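You operate a simulated robot arm through the tools that you are given. There is no shell and no other tool.

You are at the controls of a simulated robot arm. One attempt, no reset.

## Task
Take wheel 6 off the small hub.
Fine: spin both slack nuts off and stand them on the nut block; lay the wheel on the tyre bench.
Where things are to end (x, y in the base frame): small wheel within 0.06 m of [0.74, 0.38].

The check looks at the end state, three seconds after you hand in, the way a careful person would. Anything else that was tipped, shoved, dropped, spilled or broken makes it a failure.

## Robot
A 6-joint arm with a three-finger gripper, fixed in place. Base frame: the origin is at the foot of the arm, x ahead of it, y to its left, z up; the work surface is at about z = 0.8. Readings come in m, degrees, newtons and seconds.
Its first joint turns from -166.0 to 166.0 degrees. Payload 4.89 kg.
The TCP is the grasp point between the finger pads, 0.03 m short of the fingertips. In the tool frame z runs along the fingers and y along their closing line. Largest opening 0.164 m; the body of the gripper starts 0.125 m behind the TCP.
Orientation is told as [roll, pitch, yaw] about the base's x, y, z axes, in that order, counted from this pose: with the fingers straight down and closing along the base's y, the tool's x points along the base's -x, its y along +y and its z along -z.

## Interface
- The arm moves only by the tool nudge_tool. Its argument "targets" is a list of rows, each a list of 6 numbers: the shift along the tool's x, y, z in units of 200 mm (1.0 is 200 mm), then the turn, a rotation vector about the tool's x, y, z in units of 120 degrees (1.0 is 120 degrees). In form: [[tx, ty, tz, wx, wy, wz], ...]. A call has 1 to 20 rows; each row is the pose to reach, as a shift and turn from the pose commanded when the call began, along the tool's axes at that moment. "fingers" is the opening, from 0 (shut) to 1 (fully open), set as the call begins (left out, the last holds). A call with a number of a shift or a turn outside -1 to 1 is refused whole. Rows are played at 5 a second. More than 0.05 m and 8.6 degrees between two rows, or a gripper value outside its range, and nothing of the call is played. Where a pose cannot be reached the arm comes as near as it can. A force on the tool above 40 N (or 10 N above the force at the start of the call, whichever is more), or a blocked arm, ends the call early, and 0.2 s more pass. Each finger travels about 0.108 m/s and halts on what it meets, pressing with about 39 N; the grip force reading is that of the motor and also rises with nothing between the fingers. The clock runs only during rows and for 0.2 s after the last one: add rows that repeat a pose to give the fingers time. The reply holds the time, the measured pose of the TCP, the force on the tool along the base axes, the opening and the grip force, in the units named above and with some noise, with the torque about the TCP (base axes, N m) and any sound that the robot's microphone picked up.
- Cameras (640 x 400 px; columns grow to the right, rows downward): "scene" is fixed at [0.3987, -0.6514, 1.5933]; the picture's right is [0.76, -0.65, 0.00], its down [-0.47, -0.54, -0.70] and it looks along [0.46, 0.53, -0.71] (base axes); focal length 330 px, centre (320, 200). "wrist" rides on the gripper at [0.076, -0.002, -0.152] in the tool frame; the picture's right is [0.02, 1.00, 0.00], its down [-0.88, 0.02, -0.47] and it looks along [-0.47, 0.01, 0.88] (tool axes); focal length 247 px, centre (320, 200). There is no depth. A picture from a camera that has moved, and an enlarged one, comes with that camera's place and axes in the base frame and with its lens.
- grab_frame(camera): a new picture of that camera. It takes no simulated time.
- raise_lower(by): slides the trunk up (or, below 0, down) by that many m; the arm rides with it, the base frame stays. It gives what a move gives, with no picture.
- zoom(camera, box): a new picture of the part [left, top, right, bottom] of that camera's present view, enlarged. It takes no simulated time.
- sign_off(): hands the job in; it is judged then, once.

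Places have to be worked out from the pictures, the camera data and where the tool is seen. Open the gripper and draw the arm clear of the work before you hand the job in, unless the task says otherwise.

The tools are called after "Request:" as a command line: name --pt "numbers of a row" for each row, then --argument value for the rest, lists and objects as JSON in quotes. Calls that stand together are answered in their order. nudge_tool: Moves the arm, as the interface text tells. Its arguments: {"type":"object","properties":{"targets":{"type":"array","items":{"type":"array","items":{"type":"number"}}},"fingers":{"type":"number"}},"required":["targets"]} The other tools are called the same way: raise_lower (by) slides the trunk up or down; grab_frame (camera) takes a picture; zoom (camera, box) takes an enlarged picture of a part of a camera's view; sign_off () hands the job in.

At the start:

```text
t: 0.0
ee_pos: [0.6291, 0.0169, 1.1383]
ee_rot: [0.0, 0.0, 0.0]
force: [-0.2, 1.1, -0.4]
ft_torque: [0.01, 0.0, -0.01]
gripper_width: 0.164
grasp_force: 0.0
trunk travel left (down, up): [-0.175, 0.215]
```

scene: 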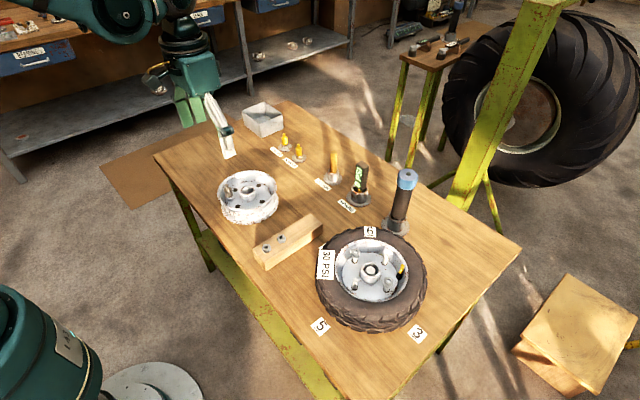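
wrist: 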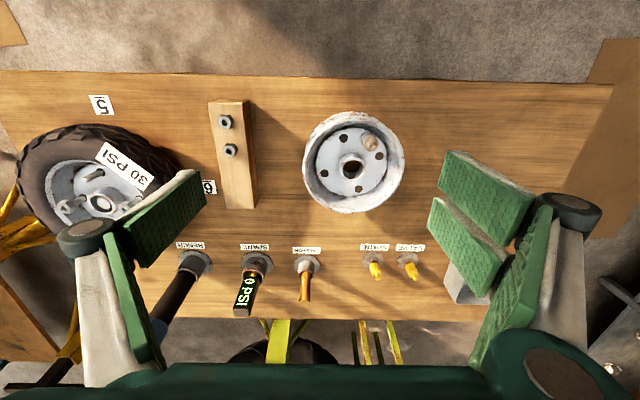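

I'll begin by looking closely at the scene: the tyre with labels 3/5/6, the nut block, and the hub.

Request:
zoom --camera "scene" --box '[290, 200, 450, 350]'

Request:
zoom --camera "scene" --box '[200, 90, 440, 280]'

Request:
zoom --camera "wrist" --box '[0, 70, 260, 240]'

Request:
zoom --camera "wrist" --box '[150, 70, 470, 320]'

Request:
zoom --camera "scene" --box '[380, 0, 640, 200]'

```text
2.67 times, centred on (370, 275) of scene
camera zoom: at [0.3987, -0.6514, 1.5933], right [0.76, -0.65, 0.0], down [-0.47, -0.54, -0.7], along [0.46, 0.53, -0.71], focal length 880 px, centre (187, 0)
```

zoom: 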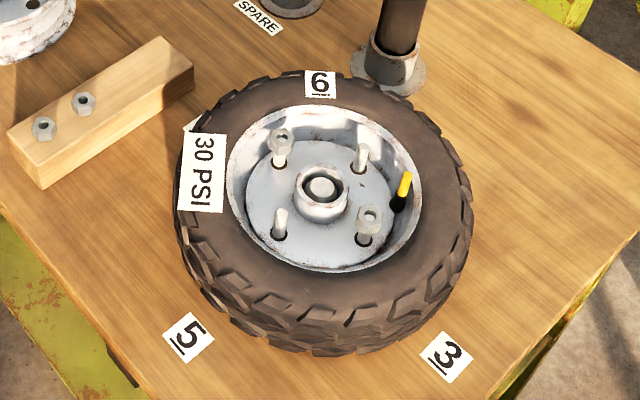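

```text
2.11 times, centred on (320, 185) of scene
camera zoom: at [0.3987, -0.6514, 1.5933], right [0.76, -0.65, 0.0], down [-0.47, -0.54, -0.7], along [0.46, 0.53, -0.71], focal length 695 px, centre (320, 232)
```

zoom: 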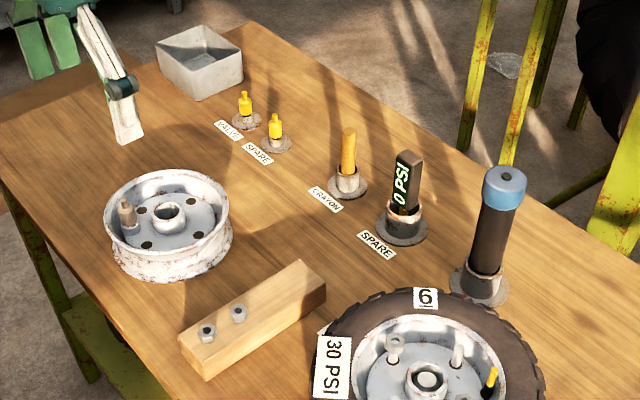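

```text
2.35 times, centred on (130, 155) of wrist
camera zoom: at [0.553, 0.0151, 1.2901], right [-0.02, 1.0, 0.0], down [0.88, 0.02, 0.47], along [0.47, 0.01, -0.88], focal length 581 px, centre (767, 306)
```

zoom: 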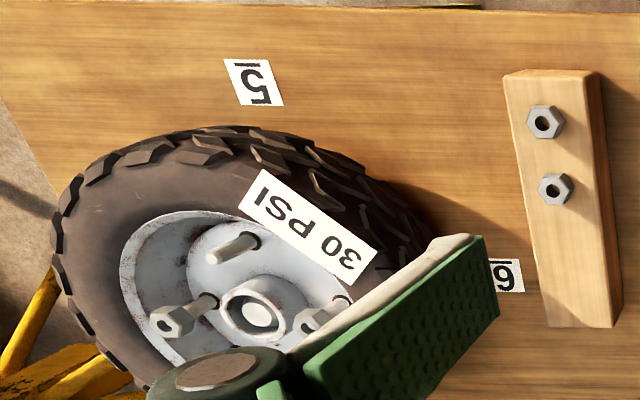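

```text
1.60 times, centred on (310, 195) of wrist
camera zoom: at [0.553, 0.0151, 1.2901], right [-0.02, 1.0, 0.0], down [0.88, 0.02, 0.47], along [0.47, 0.01, -0.88], focal length 395 px, centre (336, 208)
```

zoom: 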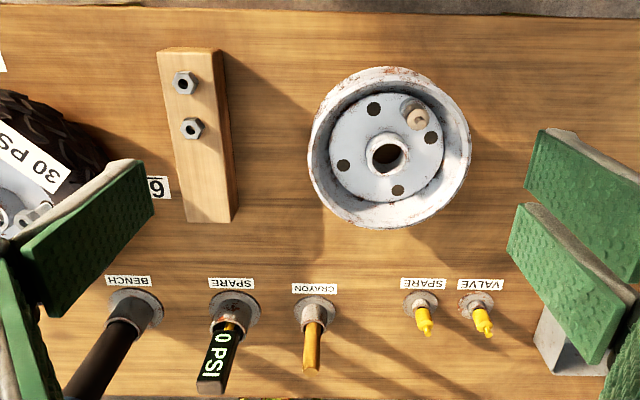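

```text
2.00 times, centred on (510, 100) of scene
camera zoom: at [0.3987, -0.6514, 1.5933], right [0.76, -0.65, 0.0], down [-0.47, -0.54, -0.7], along [0.46, 0.53, -0.71], focal length 660 px, centre (-60, 400)
```

zoom: 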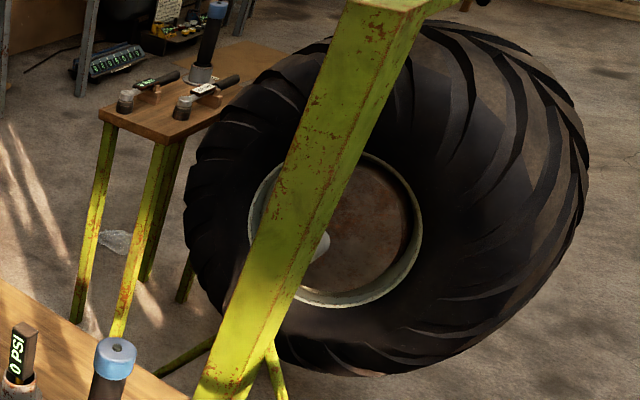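

The wheel sits around (0.78, -0.40), with two nuts visible on four studs. The nut block is around (0.70, -0.15). I'll move the arm towards the wheel at height for a closer look.

Request:
nudge_tool --pt "-0.08 -0.2 0 0 0 0" --pt "-0.16 -0.4 0 0 0 0" --pt "-0.24 -0.6 0 0 0 0" --pt "-0.32 -0.8 0 0 0 0" --pt "-0.4 -1.0 0 0 0 0"

Request:
grab_frame --camera "wrist"

Request:
grab_frame --camera "scene"

```text
t: 1.2
ee_pos: [0.7115, -0.1833, 1.1377]
ee_rot: [0.0, 0.0, 0.0]
force: [-0.6, 0.4, -0.2]
ft_torque: [-0.19, -0.11, 0.02]
gripper_width: 0.1641
grasp_force: 0.1
trunk travel left (down, up): [-0.175, 0.215]
```

```text
taken
camera wrist: at [0.633, -0.1844, 1.2902], right [-0.02, 1.0, 0.0], down [0.88, 0.02, 0.47], along [0.47, 0.01, -0.88], focal length 247 px, centre (320, 200)
```

wrist: 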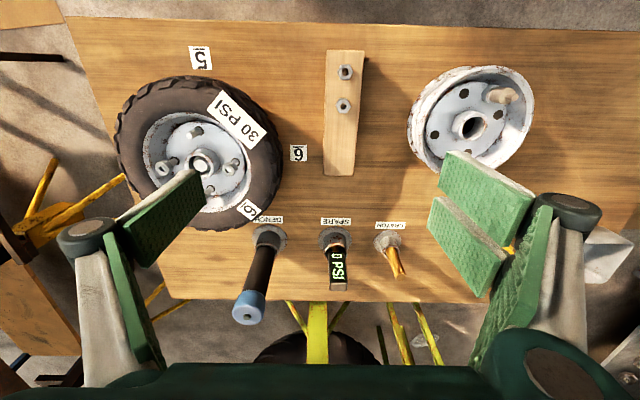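

```text
taken
```

scene: 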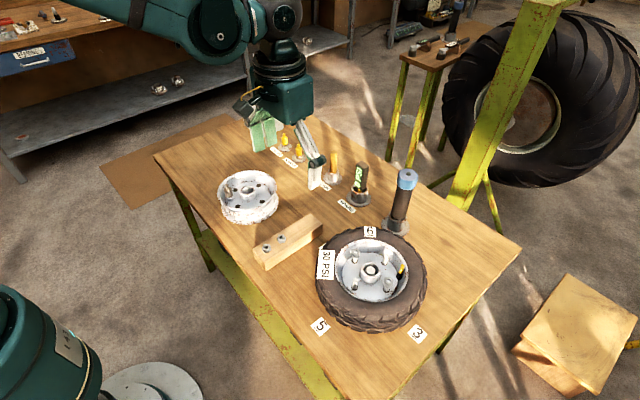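

The view shows tyre label 6, a nut block with two stored nuts at its near end, and tools in sockets. I move over the wheel with the fingers partly closed for an unobstructed look.

Request:
nudge_tool --pt "-0.04 -0.2 0 0 0 0" --pt "-0.08 -0.4 0 0 0 0" --pt "-0.12 -0.6 0 0 0 0" --pt "-0.16 -0.8 0 0 0 0" --pt "-0.2 -1.0 0 0 0 0" --fingers 0.35

Request:
grab_frame --camera "wrist"

Request:
zoom --camera "wrist" --box '[210, 110, 430, 250]'

```text
t: 2.4
ee_pos: [0.7502, -0.3817, 1.138]
ee_rot: [0.0, -0.1, 0.0]
force: [0.8, 0.8, 0.8]
ft_torque: [-0.2, -0.09, 0.03]
gripper_width: 0.0576
grasp_force: 0.1
trunk travel left (down, up): [-0.175, 0.215]
```

```text
taken
camera wrist: at [0.6738, -0.3834, 1.2898], right [-0.02, 1.0, 0.0], down [0.88, 0.02, 0.47], along [0.47, 0.01, -0.88], focal length 247 px, centre (320, 200)
```

wrist: 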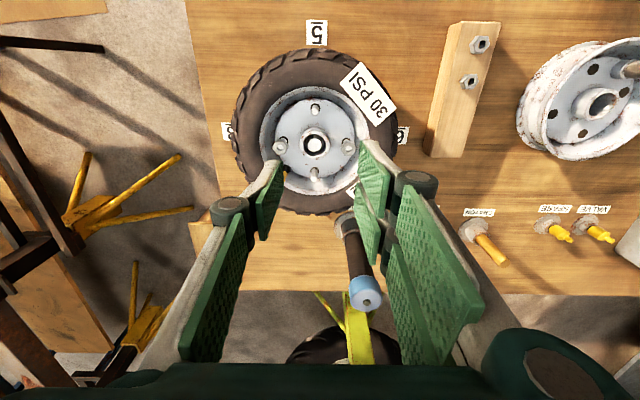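

```text
2.86 times, centred on (320, 180) of wrist
camera zoom: at [0.6738, -0.3834, 1.2898], right [-0.02, 1.0, 0.0], down [0.88, 0.02, 0.47], along [0.47, 0.01, -0.88], focal length 706 px, centre (320, 257)
```

zoom: 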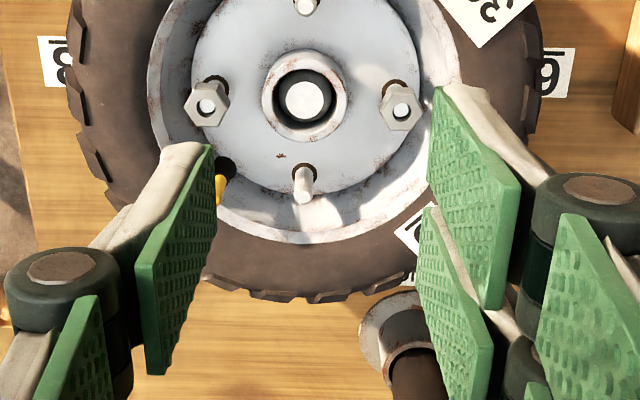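

The two nuts sit at about ±y of the hub centre (0.78, -0.39), near z 0.92. I zoom in for detail of the nuts, studs and stored nuts on the block.

Request:
zoom --camera "scene" --box '[335, 235, 410, 305]'

Request:
zoom --camera "wrist" --box '[260, 85, 370, 195]'

Request:
zoom --camera "scene" --box '[245, 205, 335, 275]'

Request:
zoom --camera "wrist" --box '[415, 15, 515, 165]'

```text
5.71 times, centred on (372, 270) of scene
camera zoom: at [0.3987, -0.6514, 1.5933], right [0.76, -0.65, 0.0], down [-0.47, -0.54, -0.7], along [0.46, 0.53, -0.71], focal length 1886 px, centre (20, -200)
```

zoom: 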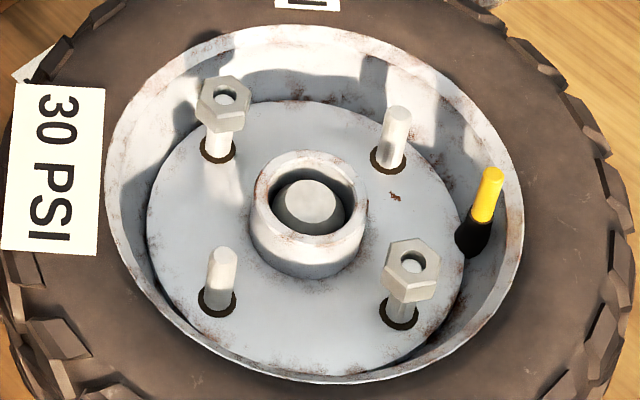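

```text
3.64 times, centred on (315, 140) of wrist
camera zoom: at [0.6738, -0.3834, 1.2898], right [-0.02, 1.0, 0.0], down [0.88, 0.02, 0.47], along [0.47, 0.01, -0.88], focal length 898 px, centre (338, 418)
```

zoom: 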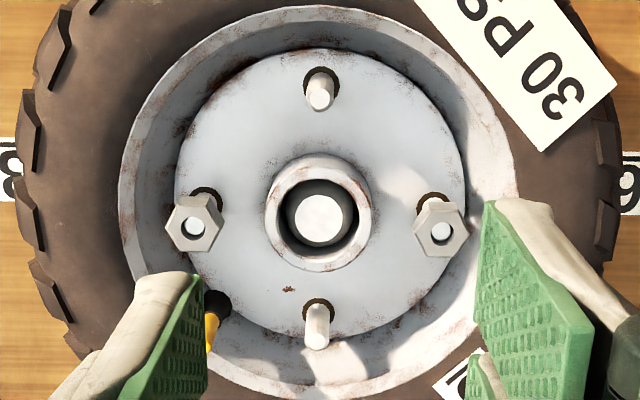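

```text
5.71 times, centred on (290, 240) of scene
camera zoom: at [0.3987, -0.6514, 1.5933], right [0.76, -0.65, 0.0], down [-0.47, -0.54, -0.7], along [0.46, 0.53, -0.71], focal length 1886 px, centre (491, -29)
```

zoom: 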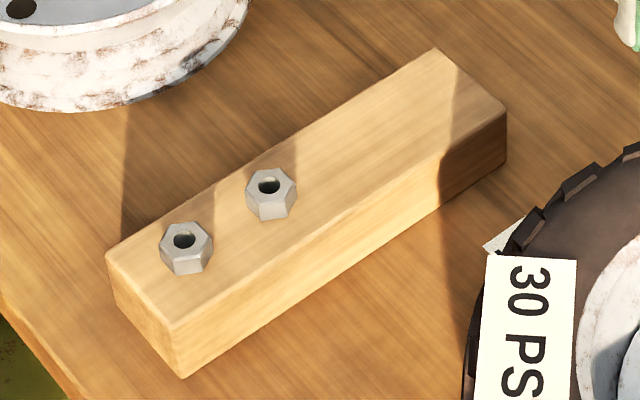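

```text
2.67 times, centred on (465, 90) of wrist
camera zoom: at [0.6738, -0.3834, 1.2898], right [-0.02, 1.0, 0.0], down [0.88, 0.02, 0.47], along [0.47, 0.01, -0.88], focal length 659 px, centre (-67, 493)
```

zoom: 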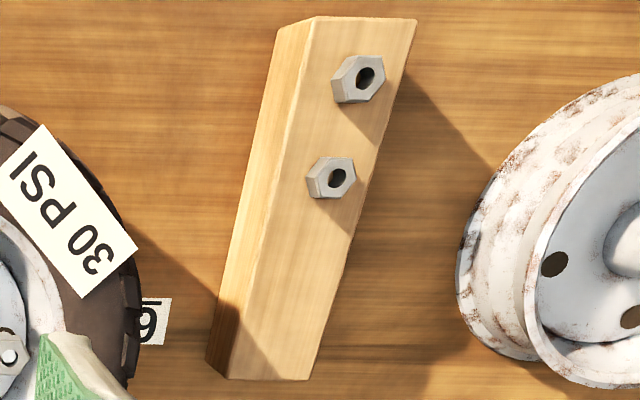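

The nuts sit high on their studs with the stud end just inside the hole. I zoom further to read the hexes' orientation.

Request:
zoom --camera "wrist" --box '[268, 130, 304, 160]'

Request:
zoom --camera "wrist" --box '[328, 130, 364, 160]'

Request:
zoom --camera "scene" --box '[340, 240, 400, 300]'

```text
13.33 times, centred on (286, 145) of wrist
camera zoom: at [0.6738, -0.3834, 1.2898], right [-0.02, 1.0, 0.0], down [0.88, 0.02, 0.47], along [0.47, 0.01, -0.88], focal length 3293 px, centre (773, 933)
```

zoom: 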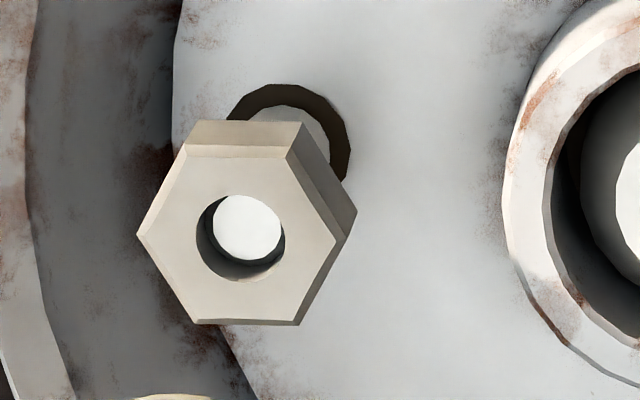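

```text
13.33 times, centred on (346, 145) of wrist
camera zoom: at [0.6738, -0.3834, 1.2898], right [-0.02, 1.0, 0.0], down [0.88, 0.02, 0.47], along [0.47, 0.01, -0.88], focal length 3293 px, centre (-27, 933)
```

zoom: 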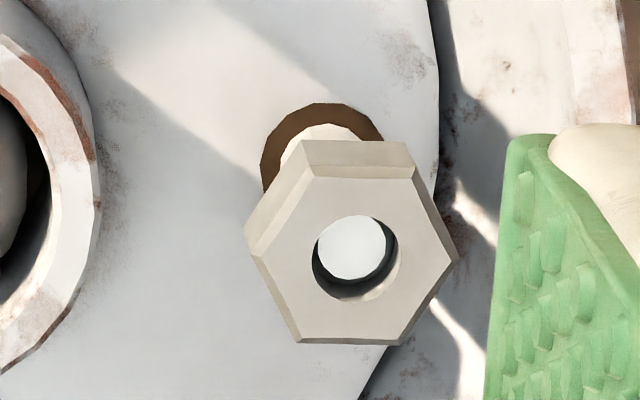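

```text
6.67 times, centred on (370, 270) of scene
camera zoom: at [0.3987, -0.6514, 1.5933], right [0.76, -0.65, 0.0], down [-0.47, -0.54, -0.7], along [0.46, 0.53, -0.71], focal length 2201 px, centre (-13, -267)
```

zoom: 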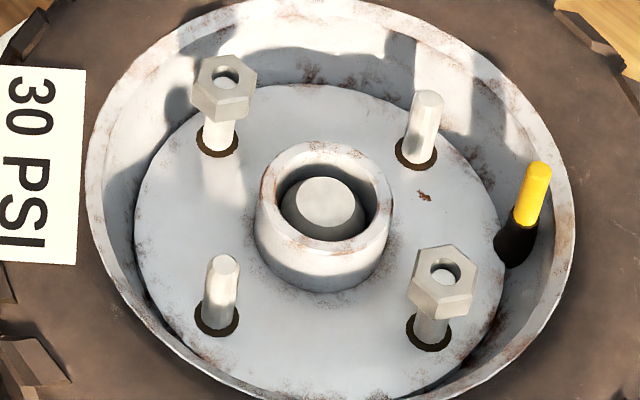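

The nuts have flats facing ±x (tangential), so I want the fingers closing along x (yaw ±90). I'll test the wrist's turning range up here first: turning yaw to +120.

Request:
nudge_tool --pt "0 0 0 0 0 -0.0714" --pt "0 0 0 0 0 -0.1428" --pt "0 0 0 0 0 -0.2142" --pt "0 0 0 0 0 -0.2856" --pt "0 0 0 0 0 -0.357" --pt "0 0 0 0 0 -0.4284" --pt "0 0 0 0 0 -0.4998" --pt "0 0 0 0 0 -0.5712" --pt "0 0 0 0 0 -0.6426" --pt "0 0 0 0 0 -0.714" --pt "0 0 0 0 0 -0.7854" --pt "0 0 0 0 0 -0.8568" --pt "0 0 0 0 0 -0.9282" --pt "0 0 0 0 0 -0.9996"

Request:
grab_frame --camera "wrist"

```text
t: 5.4
ee_pos: [0.7506, -0.3844, 1.138]
ee_rot: [0.1, 0.0, 120.1]
force: [-0.6, -0.4, -0.5]
ft_torque: [0.01, 0.0, -0.03]
gripper_width: 0.0575
grasp_force: 0.2
trunk travel left (down, up): [-0.175, 0.215]
```

```text
taken
camera wrist: at [0.7888, -0.4488, 1.2901], right [-0.85, -0.52, 0.0], down [-0.46, 0.75, 0.47], along [-0.25, 0.4, -0.88], focal length 247 px, centre (320, 200)
```

wrist: 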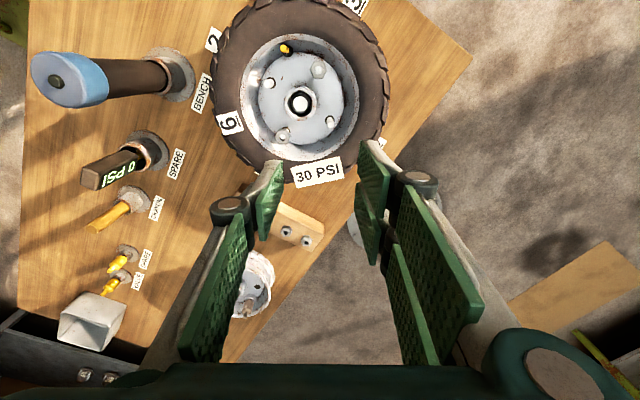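

Yaw +120 is reachable. I use this new viewpoint to triangulate the nuts by zooming on them.

Request:
zoom --camera "wrist" --box '[245, 30, 365, 160]'

Request:
zoom --camera "wrist" --box '[200, 0, 400, 180]'

Request:
zoom --camera "wrist" --box '[260, 200, 340, 250]'

```text
3.08 times, centred on (305, 95) of wrist
camera zoom: at [0.7888, -0.4488, 1.2901], right [-0.85, -0.52, 0.0], down [-0.46, 0.75, 0.47], along [-0.25, 0.4, -0.88], focal length 760 px, centre (366, 523)
```

zoom: 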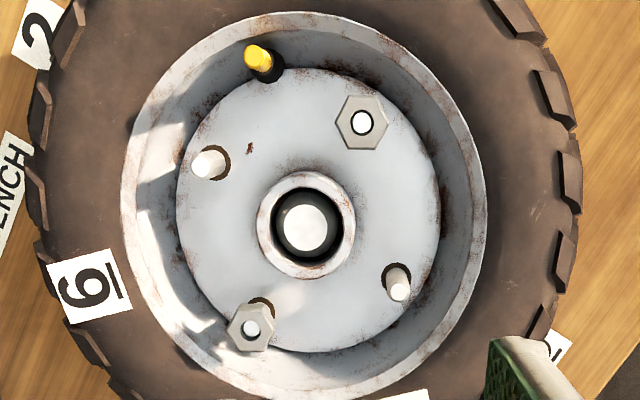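

```text
2.22 times, centred on (300, 90) of wrist
camera zoom: at [0.7888, -0.4488, 1.2901], right [-0.85, -0.52, 0.0], down [-0.46, 0.75, 0.47], along [-0.25, 0.4, -0.88], focal length 549 px, centre (364, 444)
```

zoom: 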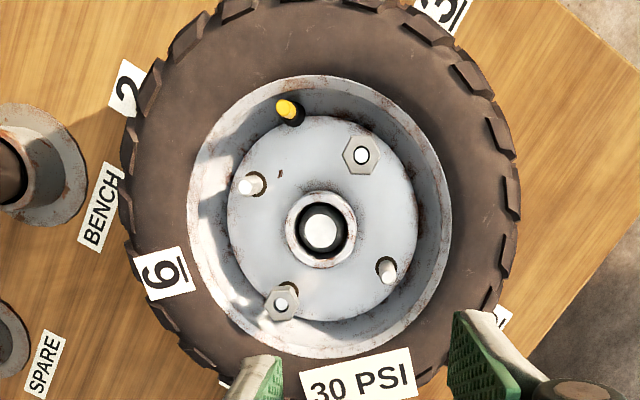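

```text
8.00 times, centred on (300, 225) of wrist
camera zoom: at [0.7888, -0.4488, 1.2901], right [-0.85, -0.52, 0.0], down [-0.46, 0.75, 0.47], along [-0.25, 0.4, -0.88], focal length 1976 px, centre (480, 0)
```

zoom: 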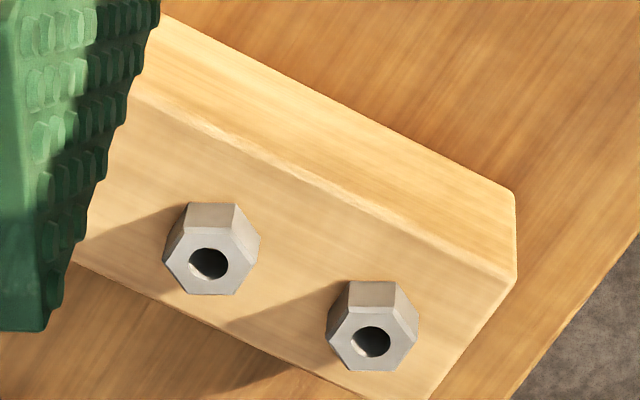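

Triangulating the views: the +y nut is near (0.789, -0.334) and the -y nut near (0.790, -0.446), both with tops at z≈0.896. The hub centre is (0.7895, -0.390), and the block's free spots are about (0.740, -0.144) and (0.791, -0.144). I turn to yaw 90 and come above the +y nut to check.

Request:
nudge_tool --pt "-0.0291 -0.0745 0.125 0 0 0.0625" --pt "-0.0583 -0.149 0.25 0 0 0.125" --pt "-0.0874 -0.2235 0.375 0 0 0.1875" --pt "-0.1165 -0.298 0.5 0 0 0.25" --pt "-0.1165 -0.298 0.5 0 0 0.25"

Request:
grab_frame --camera "wrist"

Request:
zoom --camera "wrist" --box '[260, 100, 380, 200]'

Request:
grab_frame --camera "scene"

```text
t: 6.6
ee_pos: [0.7892, -0.3327, 1.0357]
ee_rot: [0.0, 0.0, 89.9]
force: [-0.2, 0.5, -0.5]
ft_torque: [0.01, 0.03, 0.04]
gripper_width: 0.0575
grasp_force: 0.0
trunk travel left (down, up): [-0.175, 0.215]
```

```text
taken
camera wrist: at [0.7905, -0.4099, 1.1887], right [-1.0, -0.02, 0.0], down [-0.02, 0.88, 0.47], along [-0.01, 0.47, -0.88], focal length 247 px, centre (320, 200)
```

wrist: 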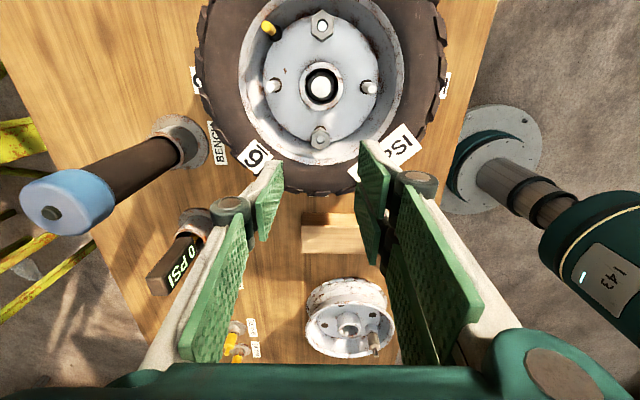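

```text
4.00 times, centred on (320, 150) of wrist
camera zoom: at [0.7905, -0.4099, 1.1887], right [-1.0, -0.02, 0.0], down [-0.02, 0.88, 0.47], along [-0.01, 0.47, -0.88], focal length 988 px, centre (320, 400)
```

zoom: 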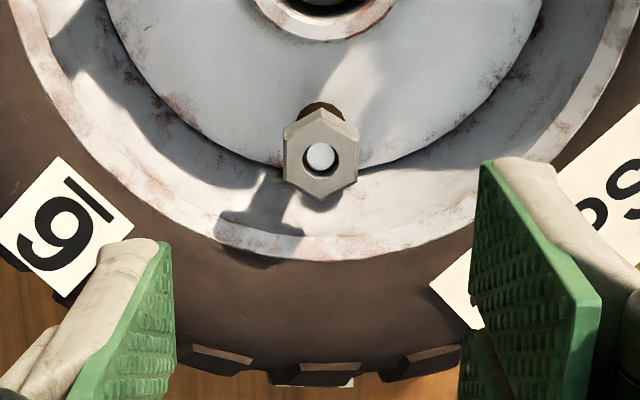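

```text
taken
```

scene: 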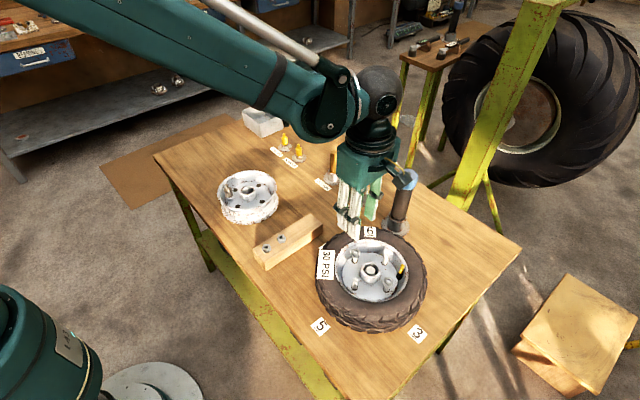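

The nut's hole projects to (0.789, -0.335), with flats facing the fingers. I narrow the opening to about 40 mm and lower until the tips are just above the nut top.

Request:
nudge_tool --pt "0.005 0 0.17 0 0 0" --pt "0.01 0 0.34 0 0 0" --pt "0.01 0 0.5 0 0 0" --pt "0.01 0 0.5 0 0 0" --fingers 0.244

Request:
grab_frame --camera "wrist"

Request:
zoom --camera "wrist" --box '[260, 110, 380, 210]'

Request:
zoom --camera "scene" --box '[320, 200, 420, 300]'

```text
t: 7.6
ee_pos: [0.7897, -0.3348, 0.9363]
ee_rot: [0.0, -0.1, 89.9]
force: [0.3, -0.5, -1.0]
ft_torque: [0.01, 0.08, 0.01]
gripper_width: 0.0399
grasp_force: 0.1
trunk travel left (down, up): [-0.175, 0.215]
```

```text
taken
camera wrist: at [0.7896, -0.4119, 1.0883], right [-1.0, -0.02, 0.0], down [-0.02, 0.88, 0.47], along [-0.01, 0.47, -0.88], focal length 247 px, centre (320, 200)
```

wrist: 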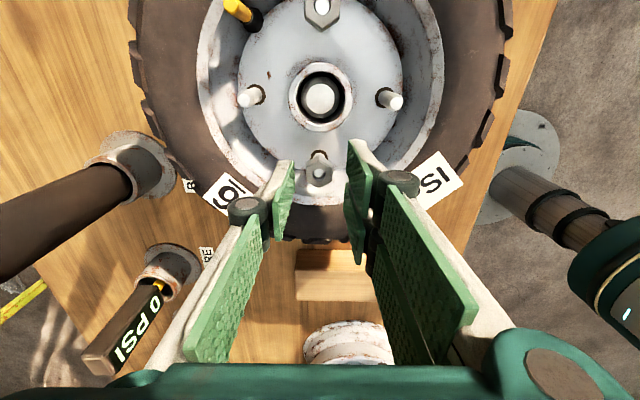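

```text
4.00 times, centred on (320, 160) of wrist
camera zoom: at [0.7896, -0.4119, 1.0883], right [-1.0, -0.02, 0.0], down [-0.02, 0.88, 0.47], along [-0.01, 0.47, -0.88], focal length 988 px, centre (320, 360)
```

zoom: 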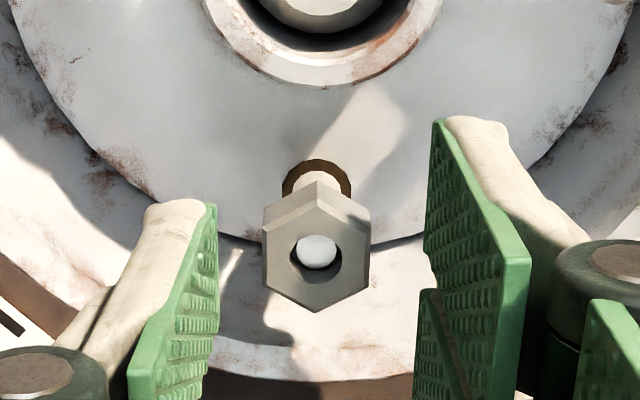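

```text
4.00 times, centred on (370, 250) of scene
camera zoom: at [0.3987, -0.6514, 1.5933], right [0.76, -0.65, 0.0], down [-0.47, -0.54, -0.7], along [0.46, 0.53, -0.71], focal length 1320 px, centre (120, 0)
```

zoom: 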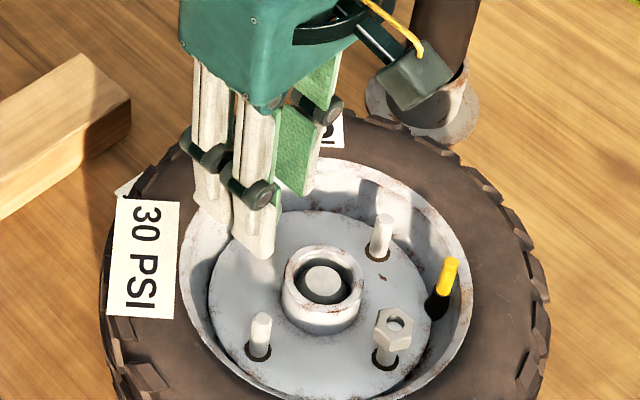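

The tips are just above the nut. Before going on I want to understand the finger shape (there look to be two prongs per finger), so I zoom on it.

Request:
zoom --camera "scene" --box '[325, 180, 405, 270]'

Request:
zoom --camera "wrist" --box '[200, 130, 440, 380]'

```text
4.44 times, centred on (365, 225) of scene
camera zoom: at [0.3987, -0.6514, 1.5933], right [0.76, -0.65, 0.0], down [-0.47, -0.54, -0.7], along [0.46, 0.53, -0.71], focal length 1467 px, centre (120, 89)
```

zoom: 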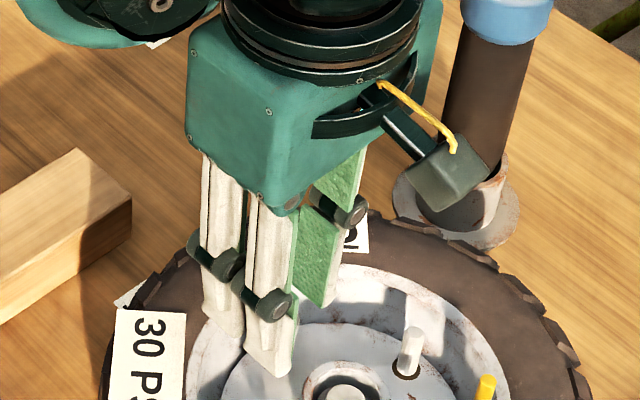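

```text
1.60 times, centred on (320, 255) of wrist
camera zoom: at [0.7896, -0.4119, 1.0883], right [-1.0, -0.02, 0.0], down [-0.02, 0.88, 0.47], along [-0.01, 0.47, -0.88], focal length 395 px, centre (320, 112)
```

zoom: 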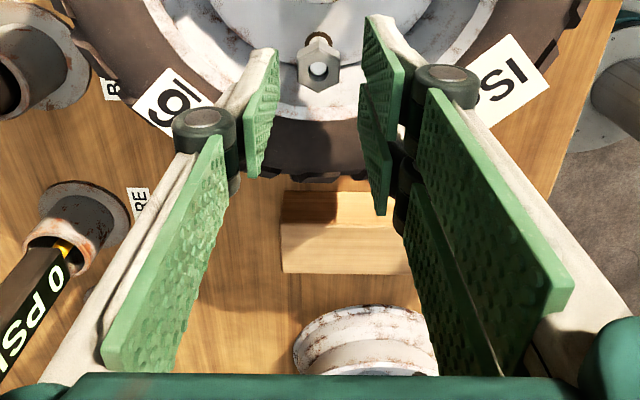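

One jaw is drawn with two prongs, the other with one; they straddle the nut evenly at (0.789, -0.3345). I'll lower 18 mm so the tips reach about z 0.888, keeping them above the boss and rim.

Request:
nudge_tool --pt "0 0 0.045 0 0 0" --pt "0 0 0.09 0 0 0" --pt "0 0 0.09 0 0 0"

Request:
zoom --camera "wrist" --box '[260, 110, 380, 210]'

Request:
zoom --camera "scene" --box '[325, 220, 415, 300]'

```text
t: 8.2
ee_pos: [0.7864, -0.334, 0.9228]
ee_rot: [0.1, 0.1, 89.9]
force: [-8.5, 0.5, 34.6]
ft_torque: [0.89, 1.04, 0.14]
gripper_width: 0.0452
grasp_force: 4.7
trunk travel left (down, up): [-0.175, 0.215]
stopped in row 3: the force on the tool passed its limit at 46 N (the readings are from after the stop); the commanded pose is now the measured one
```

```text
4.00 times, centred on (320, 160) of wrist
camera zoom: at [0.7879, -0.4111, 1.0756], right [-1.0, -0.02, 0.0], down [-0.02, 0.88, 0.47], along [-0.01, 0.47, -0.88], focal length 988 px, centre (320, 360)
```

zoom: 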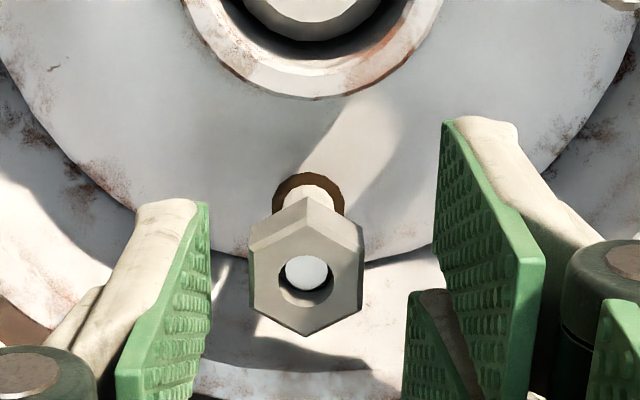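

```text
5.00 times, centred on (370, 260) of scene
camera zoom: at [0.3987, -0.6514, 1.5933], right [0.76, -0.65, 0.0], down [-0.47, -0.54, -0.7], along [0.46, 0.53, -0.71], focal length 1650 px, centre (70, -100)
```

zoom: 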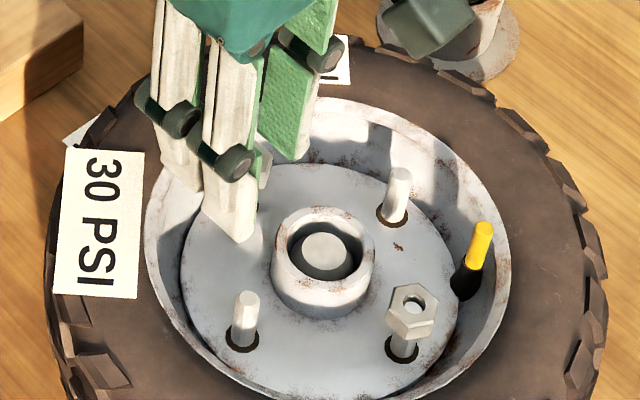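

The outer prong of the two-prong jaw met the rim lip at tip z≈0.893, so both prongs are real obstacles. I back straight up, then work out a grip that fits inside the rim.

Request:
nudge_tool --pt "0 0 -0.1 0 0 0" --pt "0 0 -0.2 0 0 0" --pt "0 0 -0.2 0 0 0"

Request:
zoom --camera "wrist" --box '[220, 100, 420, 260]'

Request:
zoom --camera "scene" --box '[320, 210, 430, 310]'

```text
t: 9.0
ee_pos: [0.7894, -0.335, 0.9607]
ee_rot: [0.1, 0.0, 89.9]
force: [-0.6, -0.4, 0.5]
ft_torque: [-0.03, -0.07, 0.04]
gripper_width: 0.0398
grasp_force: 0.1
trunk travel left (down, up): [-0.175, 0.215]
```

```text
2.50 times, centred on (320, 180) of wrist
camera zoom: at [0.7899, -0.4116, 1.1125], right [-1.0, -0.02, 0.0], down [-0.02, 0.88, 0.47], along [-0.01, 0.47, -0.88], focal length 617 px, centre (320, 250)
```

zoom: 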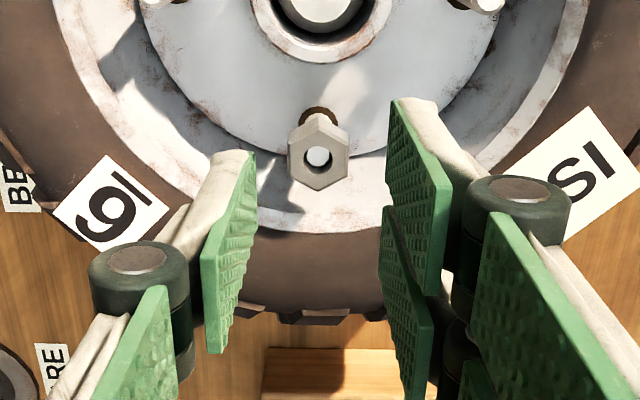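

```text
4.00 times, centred on (375, 260) of scene
camera zoom: at [0.3987, -0.6514, 1.5933], right [0.76, -0.65, 0.0], down [-0.47, -0.54, -0.7], along [0.46, 0.53, -0.71], focal length 1320 px, centre (100, -40)
```

zoom: 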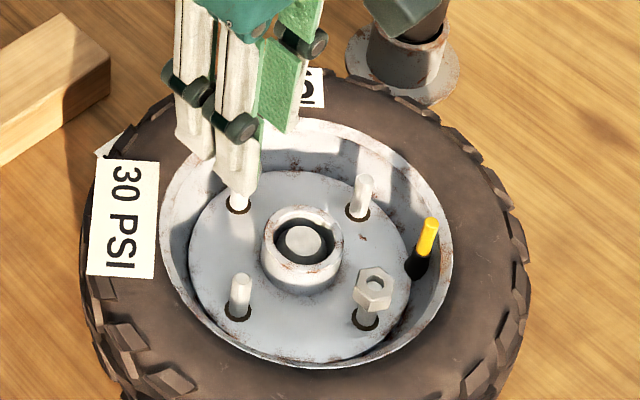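

The wheel and nut haven't moved. The gripper has single-prong and two-prong jaws, total width about 62 mm. To fit inside the rim I'll offset the tool 9 mm towards the hub and use yaw 105, so the nut faces one prong squarely. First I position at a hover with a 28 mm opening.

Request:
nudge_tool --pt "0.02 -0.008 0.05 0 0 -0.0625" --pt "0.041 -0.0165 0.1 0 0 -0.125" --pt "0.041 -0.0165 0.1 0 0 -0.125" --fingers 0.171

Request:
zoom --camera "wrist" --box '[240, 110, 400, 250]'

Request:
zoom --camera "scene" --box '[320, 210, 430, 310]'

```text
t: 9.8
ee_pos: [0.7949, -0.3445, 0.9404]
ee_rot: [0.0, 0.0, 105.0]
force: [-0.1, 0.4, 0.0]
ft_torque: [0.01, 0.01, 0.0]
gripper_width: 0.0284
grasp_force: 0.0
trunk travel left (down, up): [-0.175, 0.215]
```

```text
2.86 times, centred on (320, 180) of wrist
camera zoom: at [0.8134, -0.4175, 1.0926], right [-0.96, -0.28, 0.0], down [-0.24, 0.85, 0.47], along [-0.13, 0.45, -0.88], focal length 706 px, centre (320, 257)
```

zoom: 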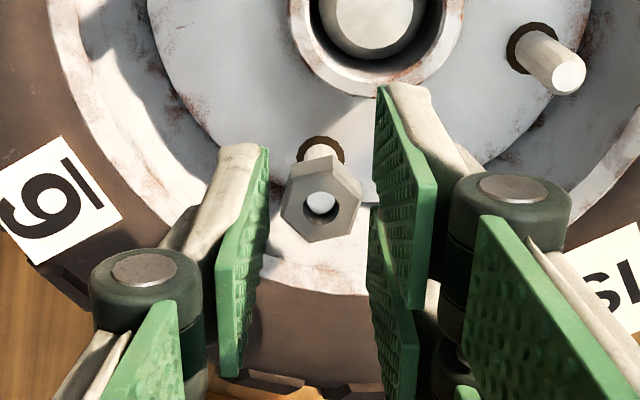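

```text
4.00 times, centred on (375, 260) of scene
camera zoom: at [0.3987, -0.6514, 1.5933], right [0.76, -0.65, 0.0], down [-0.47, -0.54, -0.7], along [0.46, 0.53, -0.71], focal length 1320 px, centre (100, -40)
```

zoom: 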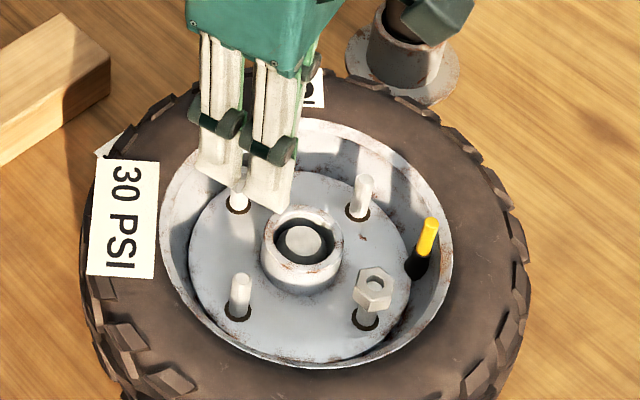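

The nut is at tool offset (-0.010, 0.000), well centred between the jaws. I lower 23 mm to bring the tips alongside the nut, inside the rim.

Request:
nudge_tool --pt "0 0 0.03 0 0 0" --pt "0 0 0.06 0 0 0" --pt "0 0 0.09 0 0 0" --pt "0 0 0.115 0 0 0" --pt "0 0 0.115 0 0 0"

Request:
zoom --camera "wrist" --box '[240, 110, 400, 250]'

Request:
zoom --camera "scene" --box '[320, 210, 430, 310]'

```text
t: 11.0
ee_pos: [0.7908, -0.3433, 0.9176]
ee_rot: [0.1, 0.0, 104.8]
force: [0.0, -0.4, -0.8]
ft_torque: [0.03, 0.0, -0.01]
gripper_width: 0.028
grasp_force: 0.0
trunk travel left (down, up): [-0.175, 0.215]
```

```text
2.86 times, centred on (320, 180) of wrist
camera zoom: at [0.8127, -0.4167, 1.0695], right [-0.96, -0.28, 0.0], down [-0.24, 0.85, 0.47], along [-0.13, 0.45, -0.88], focal length 706 px, centre (320, 257)
```

zoom: 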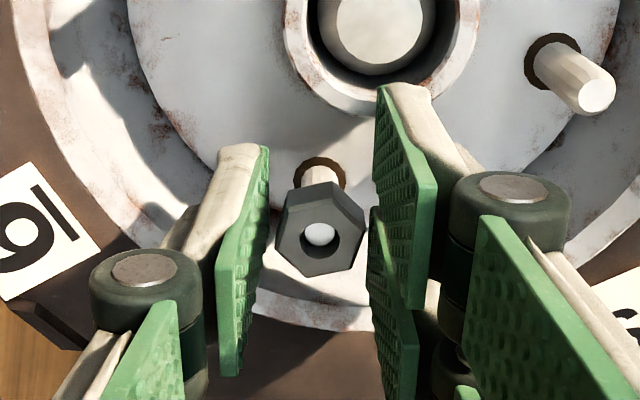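

```text
4.00 times, centred on (375, 260) of scene
camera zoom: at [0.3987, -0.6514, 1.5933], right [0.76, -0.65, 0.0], down [-0.47, -0.54, -0.7], along [0.46, 0.53, -0.71], focal length 1320 px, centre (100, -40)
```

zoom: 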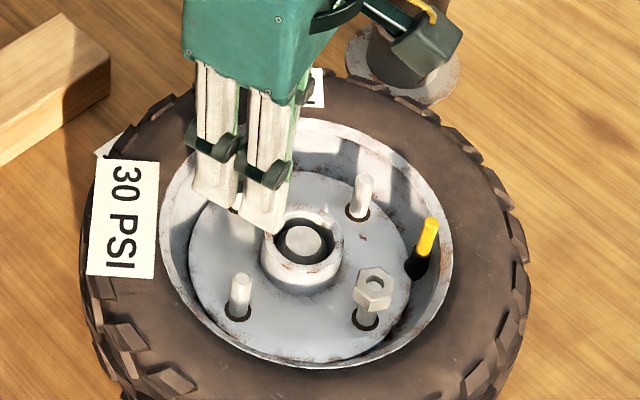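

No contact, and the nut sits between the jaws at tool (-0.009, 0). I close on it.

Request:
nudge_tool --pt "0 0 0 0 0 0" --pt "0 0 0 0 0 0" --pt "0 0 0 0 0 0" --fingers 0

Request:
zoom --camera "wrist" --box '[240, 110, 400, 250]'

```text
t: 11.8
ee_pos: [0.7927, -0.3442, 0.9175]
ee_rot: [0.1, 0.0, 104.9]
force: [-3.4, 1.1, -1.4]
ft_torque: [0.01, 0.06, -0.05]
gripper_width: 0.0228
grasp_force: 38.6
trunk travel left (down, up): [-0.175, 0.215]
```

```text
2.86 times, centred on (320, 180) of wrist
camera zoom: at [0.8126, -0.4167, 1.0695], right [-0.96, -0.28, 0.0], down [-0.24, 0.85, 0.47], along [-0.13, 0.45, -0.88], focal length 706 px, centre (320, 257)
```

zoom: 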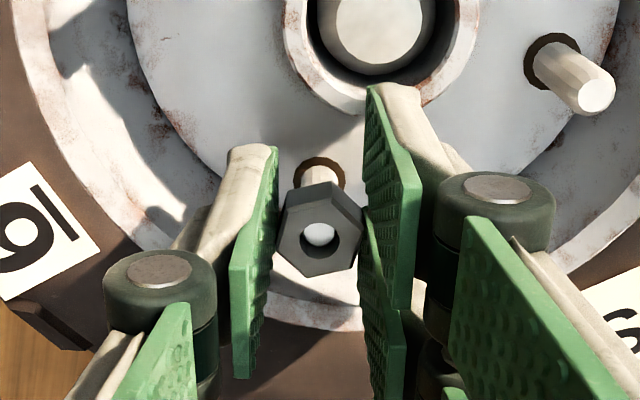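

It gripped near corners (22.8 mm) with 38.6 N. I now turn the nut counter-clockwise 48° about its own axis, with the tool centre following an arc, and watch the forces.

Request:
nudge_tool --pt "-0.0004 -0.0064 0 0 0 -0.0667" --pt "-0.0018 -0.0127 0 0 0 -0.1333" --pt "-0.004 -0.0187 0 0 0 -0.2" --pt "-0.007 -0.0244 0 0 0 -0.2667" --pt "-0.0108 -0.0296 0 0 0 -0.3333" --pt "-0.0152 -0.0342 0 0 0 -0.4" --pt "-0.0152 -0.0342 0 0 0 -0.4"

Request:
zoom --camera "wrist" --box '[240, 110, 400, 250]'

Request:
zoom --camera "scene" --box '[320, 210, 430, 310]'

```text
t: 13.4
ee_pos: [0.7967, -0.3397, 0.9185]
ee_rot: [0.2, 0.1, 148.7]
force: [3.5, -20.4, 10.0]
ft_torque: [-0.53, -0.06, 0.1]
gripper_width: 0.0208
grasp_force: 38.9
out of reach, approached as far as the arm can: row 6, 7
trunk travel left (down, up): [-0.175, 0.215]
```

```text
2.86 times, centred on (320, 180) of wrist
camera zoom: at [0.8634, -0.378, 1.07], right [-0.5, -0.87, 0.0], down [-0.76, 0.44, 0.47], along [-0.41, 0.24, -0.88], focal length 706 px, centre (320, 257)
```

zoom: 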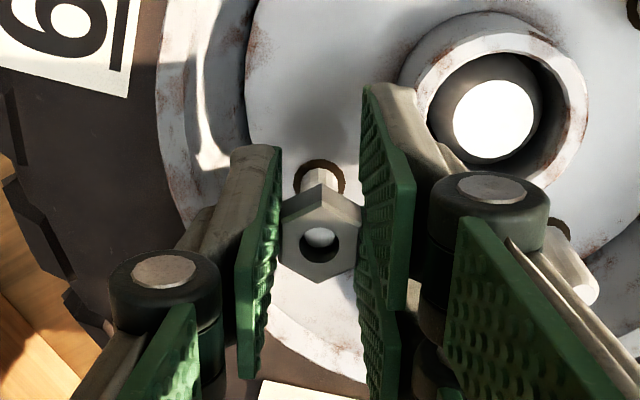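

```text
4.00 times, centred on (375, 260) of scene
camera zoom: at [0.3987, -0.6514, 1.5933], right [0.76, -0.65, 0.0], down [-0.47, -0.54, -0.7], along [0.46, 0.53, -0.71], focal length 1320 px, centre (100, -40)
```

zoom: 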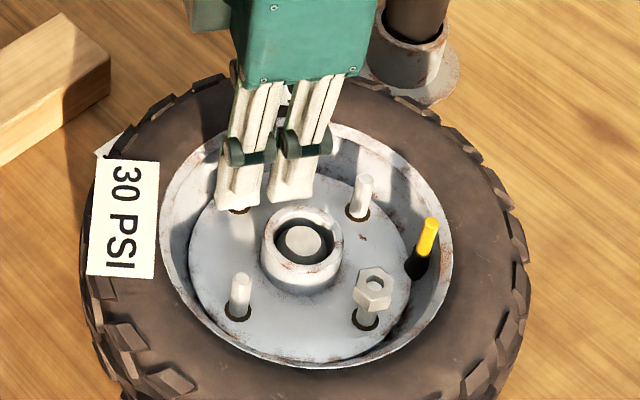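

Yaw tops out near 149° here, and the jaws are now square on the flats (20.8 mm). To learn whether the nut is threaded or merely loose, I ease back to a reachable yaw and pull up gently by 3 mm.

Request:
nudge_tool --pt "0 0.0038 0 0 0 0.04" --pt "0 0.0038 -0.005 0 0 0.04" --pt "0 0.0038 -0.01 0 0 0.04" --pt "0 0.0038 -0.015 0 0 0.04" --pt "0 0.0038 -0.015 0 0 0.04"

Request:
zoom --camera "wrist" --box '[280, 150, 360, 220]'

```text
t: 14.4
ee_pos: [0.7982, -0.34, 0.9185]
ee_rot: [0.2, -0.1, 144.0]
force: [-1.0, -6.4, -20.1]
ft_torque: [-0.23, -0.19, 0.04]
gripper_width: 0.0208
grasp_force: 38.7
trunk travel left (down, up): [-0.175, 0.215]
stopped in row 4: the force on the tool passed its limit at 41 N (the readings are from after the stop); the commanded pose is now the measured one
```

```text
5.71 times, centred on (320, 185) of wrist
camera zoom: at [0.8597, -0.3841, 1.0706], right [-0.57, -0.82, 0.0], down [-0.72, 0.51, 0.47], along [-0.39, 0.27, -0.88], focal length 1411 px, centre (320, 286)
```

zoom: 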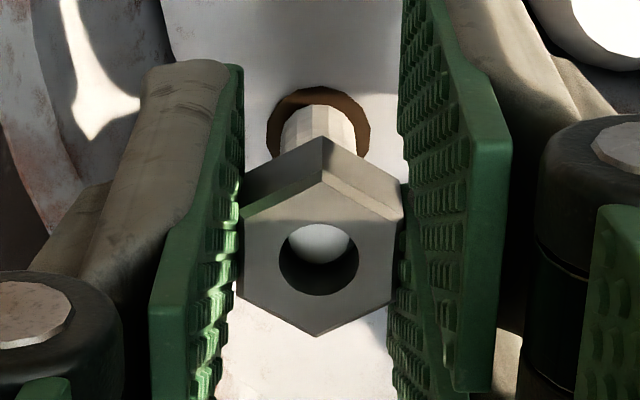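

The nut holds axially, so it's truly threaded. I release just a little, lift clear, and compare this nut's height with the other one.

Request:
nudge_tool --pt "0 0 0 0 0 0" --pt "0 0 0 0 0 0" --pt "0 0 -0.03 0 0 0" --pt "0 0 -0.08 0 0 0" --pt "0 0 -0.18 0 0 0" --pt "0 0 -0.3 0 0 0" --pt "0 0 -0.3 0 0 0" --fingers 0.15

Request:
zoom --camera "wrist" --box '[220, 90, 420, 230]'

Request:
zoom --camera "scene" --box '[335, 235, 410, 305]'

```text
t: 16.0
ee_pos: [0.7985, -0.3383, 0.9792]
ee_rot: [0.3, -0.1, 143.9]
force: [0.6, 0.2, -0.4]
ft_torque: [-0.03, 0.0, 0.02]
gripper_width: 0.0248
grasp_force: 0.0
trunk travel left (down, up): [-0.175, 0.215]
```

```text
2.86 times, centred on (320, 160) of wrist
camera zoom: at [0.8596, -0.3822, 1.132], right [-0.57, -0.82, 0.0], down [-0.72, 0.5, 0.47], along [-0.39, 0.27, -0.88], focal length 706 px, centre (320, 314)
```

zoom: 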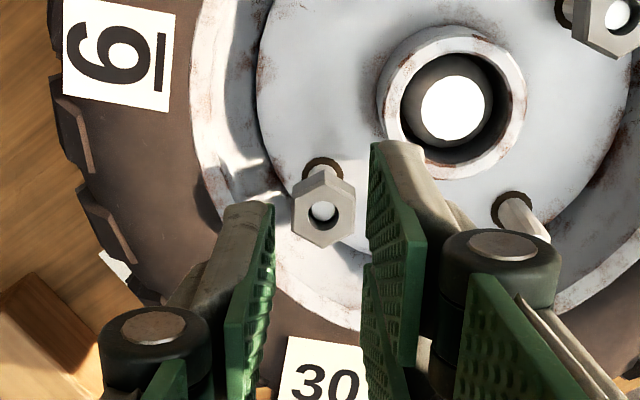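

```text
5.71 times, centred on (372, 270) of scene
camera zoom: at [0.3987, -0.6514, 1.5933], right [0.76, -0.65, 0.0], down [-0.47, -0.54, -0.7], along [0.46, 0.53, -0.71], focal length 1886 px, centre (20, -200)
```

zoom: 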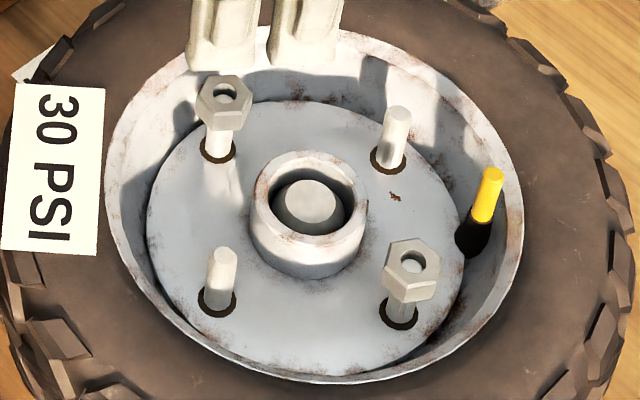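

I compare this nut's orientation with the untouched one at higher zoom.

Request:
zoom --camera "scene" --box '[352, 244, 372, 266]'

Request:
zoom --camera "scene" --box '[374, 272, 394, 294]'

Request:
zoom --camera "wrist" --box '[305, 140, 340, 180]'

```text
16.00 times, centred on (362, 255) of scene
camera zoom: at [0.3987, -0.6514, 1.5933], right [0.76, -0.65, 0.0], down [-0.47, -0.54, -0.7], along [0.46, 0.53, -0.71], focal length 5281 px, centre (-352, -680)
```

zoom: 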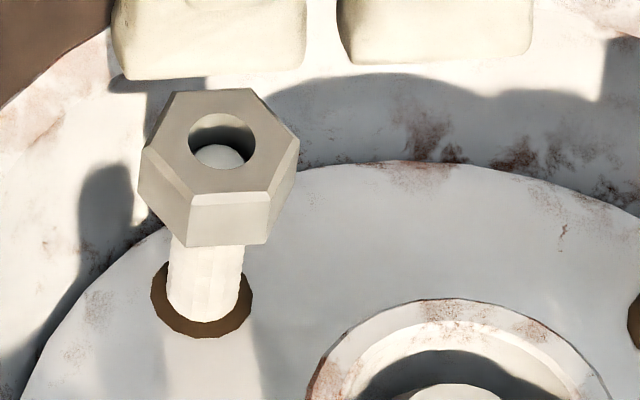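

```text
16.00 times, centred on (384, 283) of scene
camera zoom: at [0.3987, -0.6514, 1.5933], right [0.76, -0.65, 0.0], down [-0.47, -0.54, -0.7], along [0.46, 0.53, -0.71], focal length 5281 px, centre (-704, -1128)
```

zoom: 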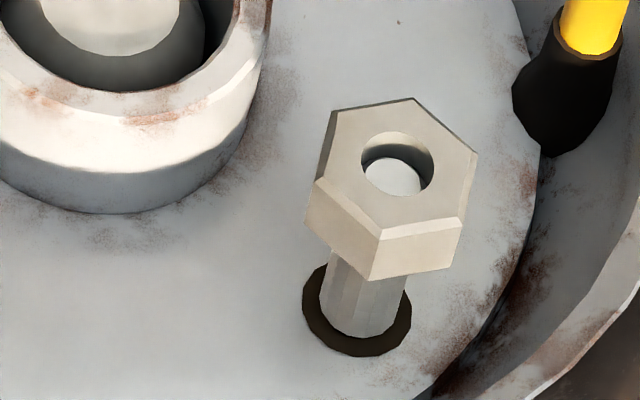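

```text
10.00 times, centred on (322, 160) of wrist
camera zoom: at [0.8596, -0.3822, 1.132], right [-0.57, -0.82, 0.0], down [-0.72, 0.5, 0.47], along [-0.39, 0.27, -0.88], focal length 2470 px, centre (295, 600)
```

zoom: 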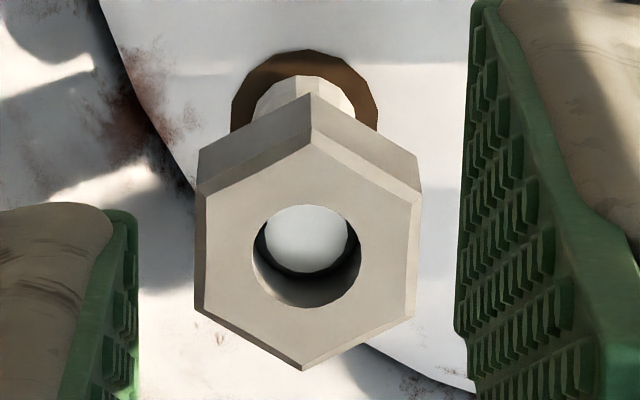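

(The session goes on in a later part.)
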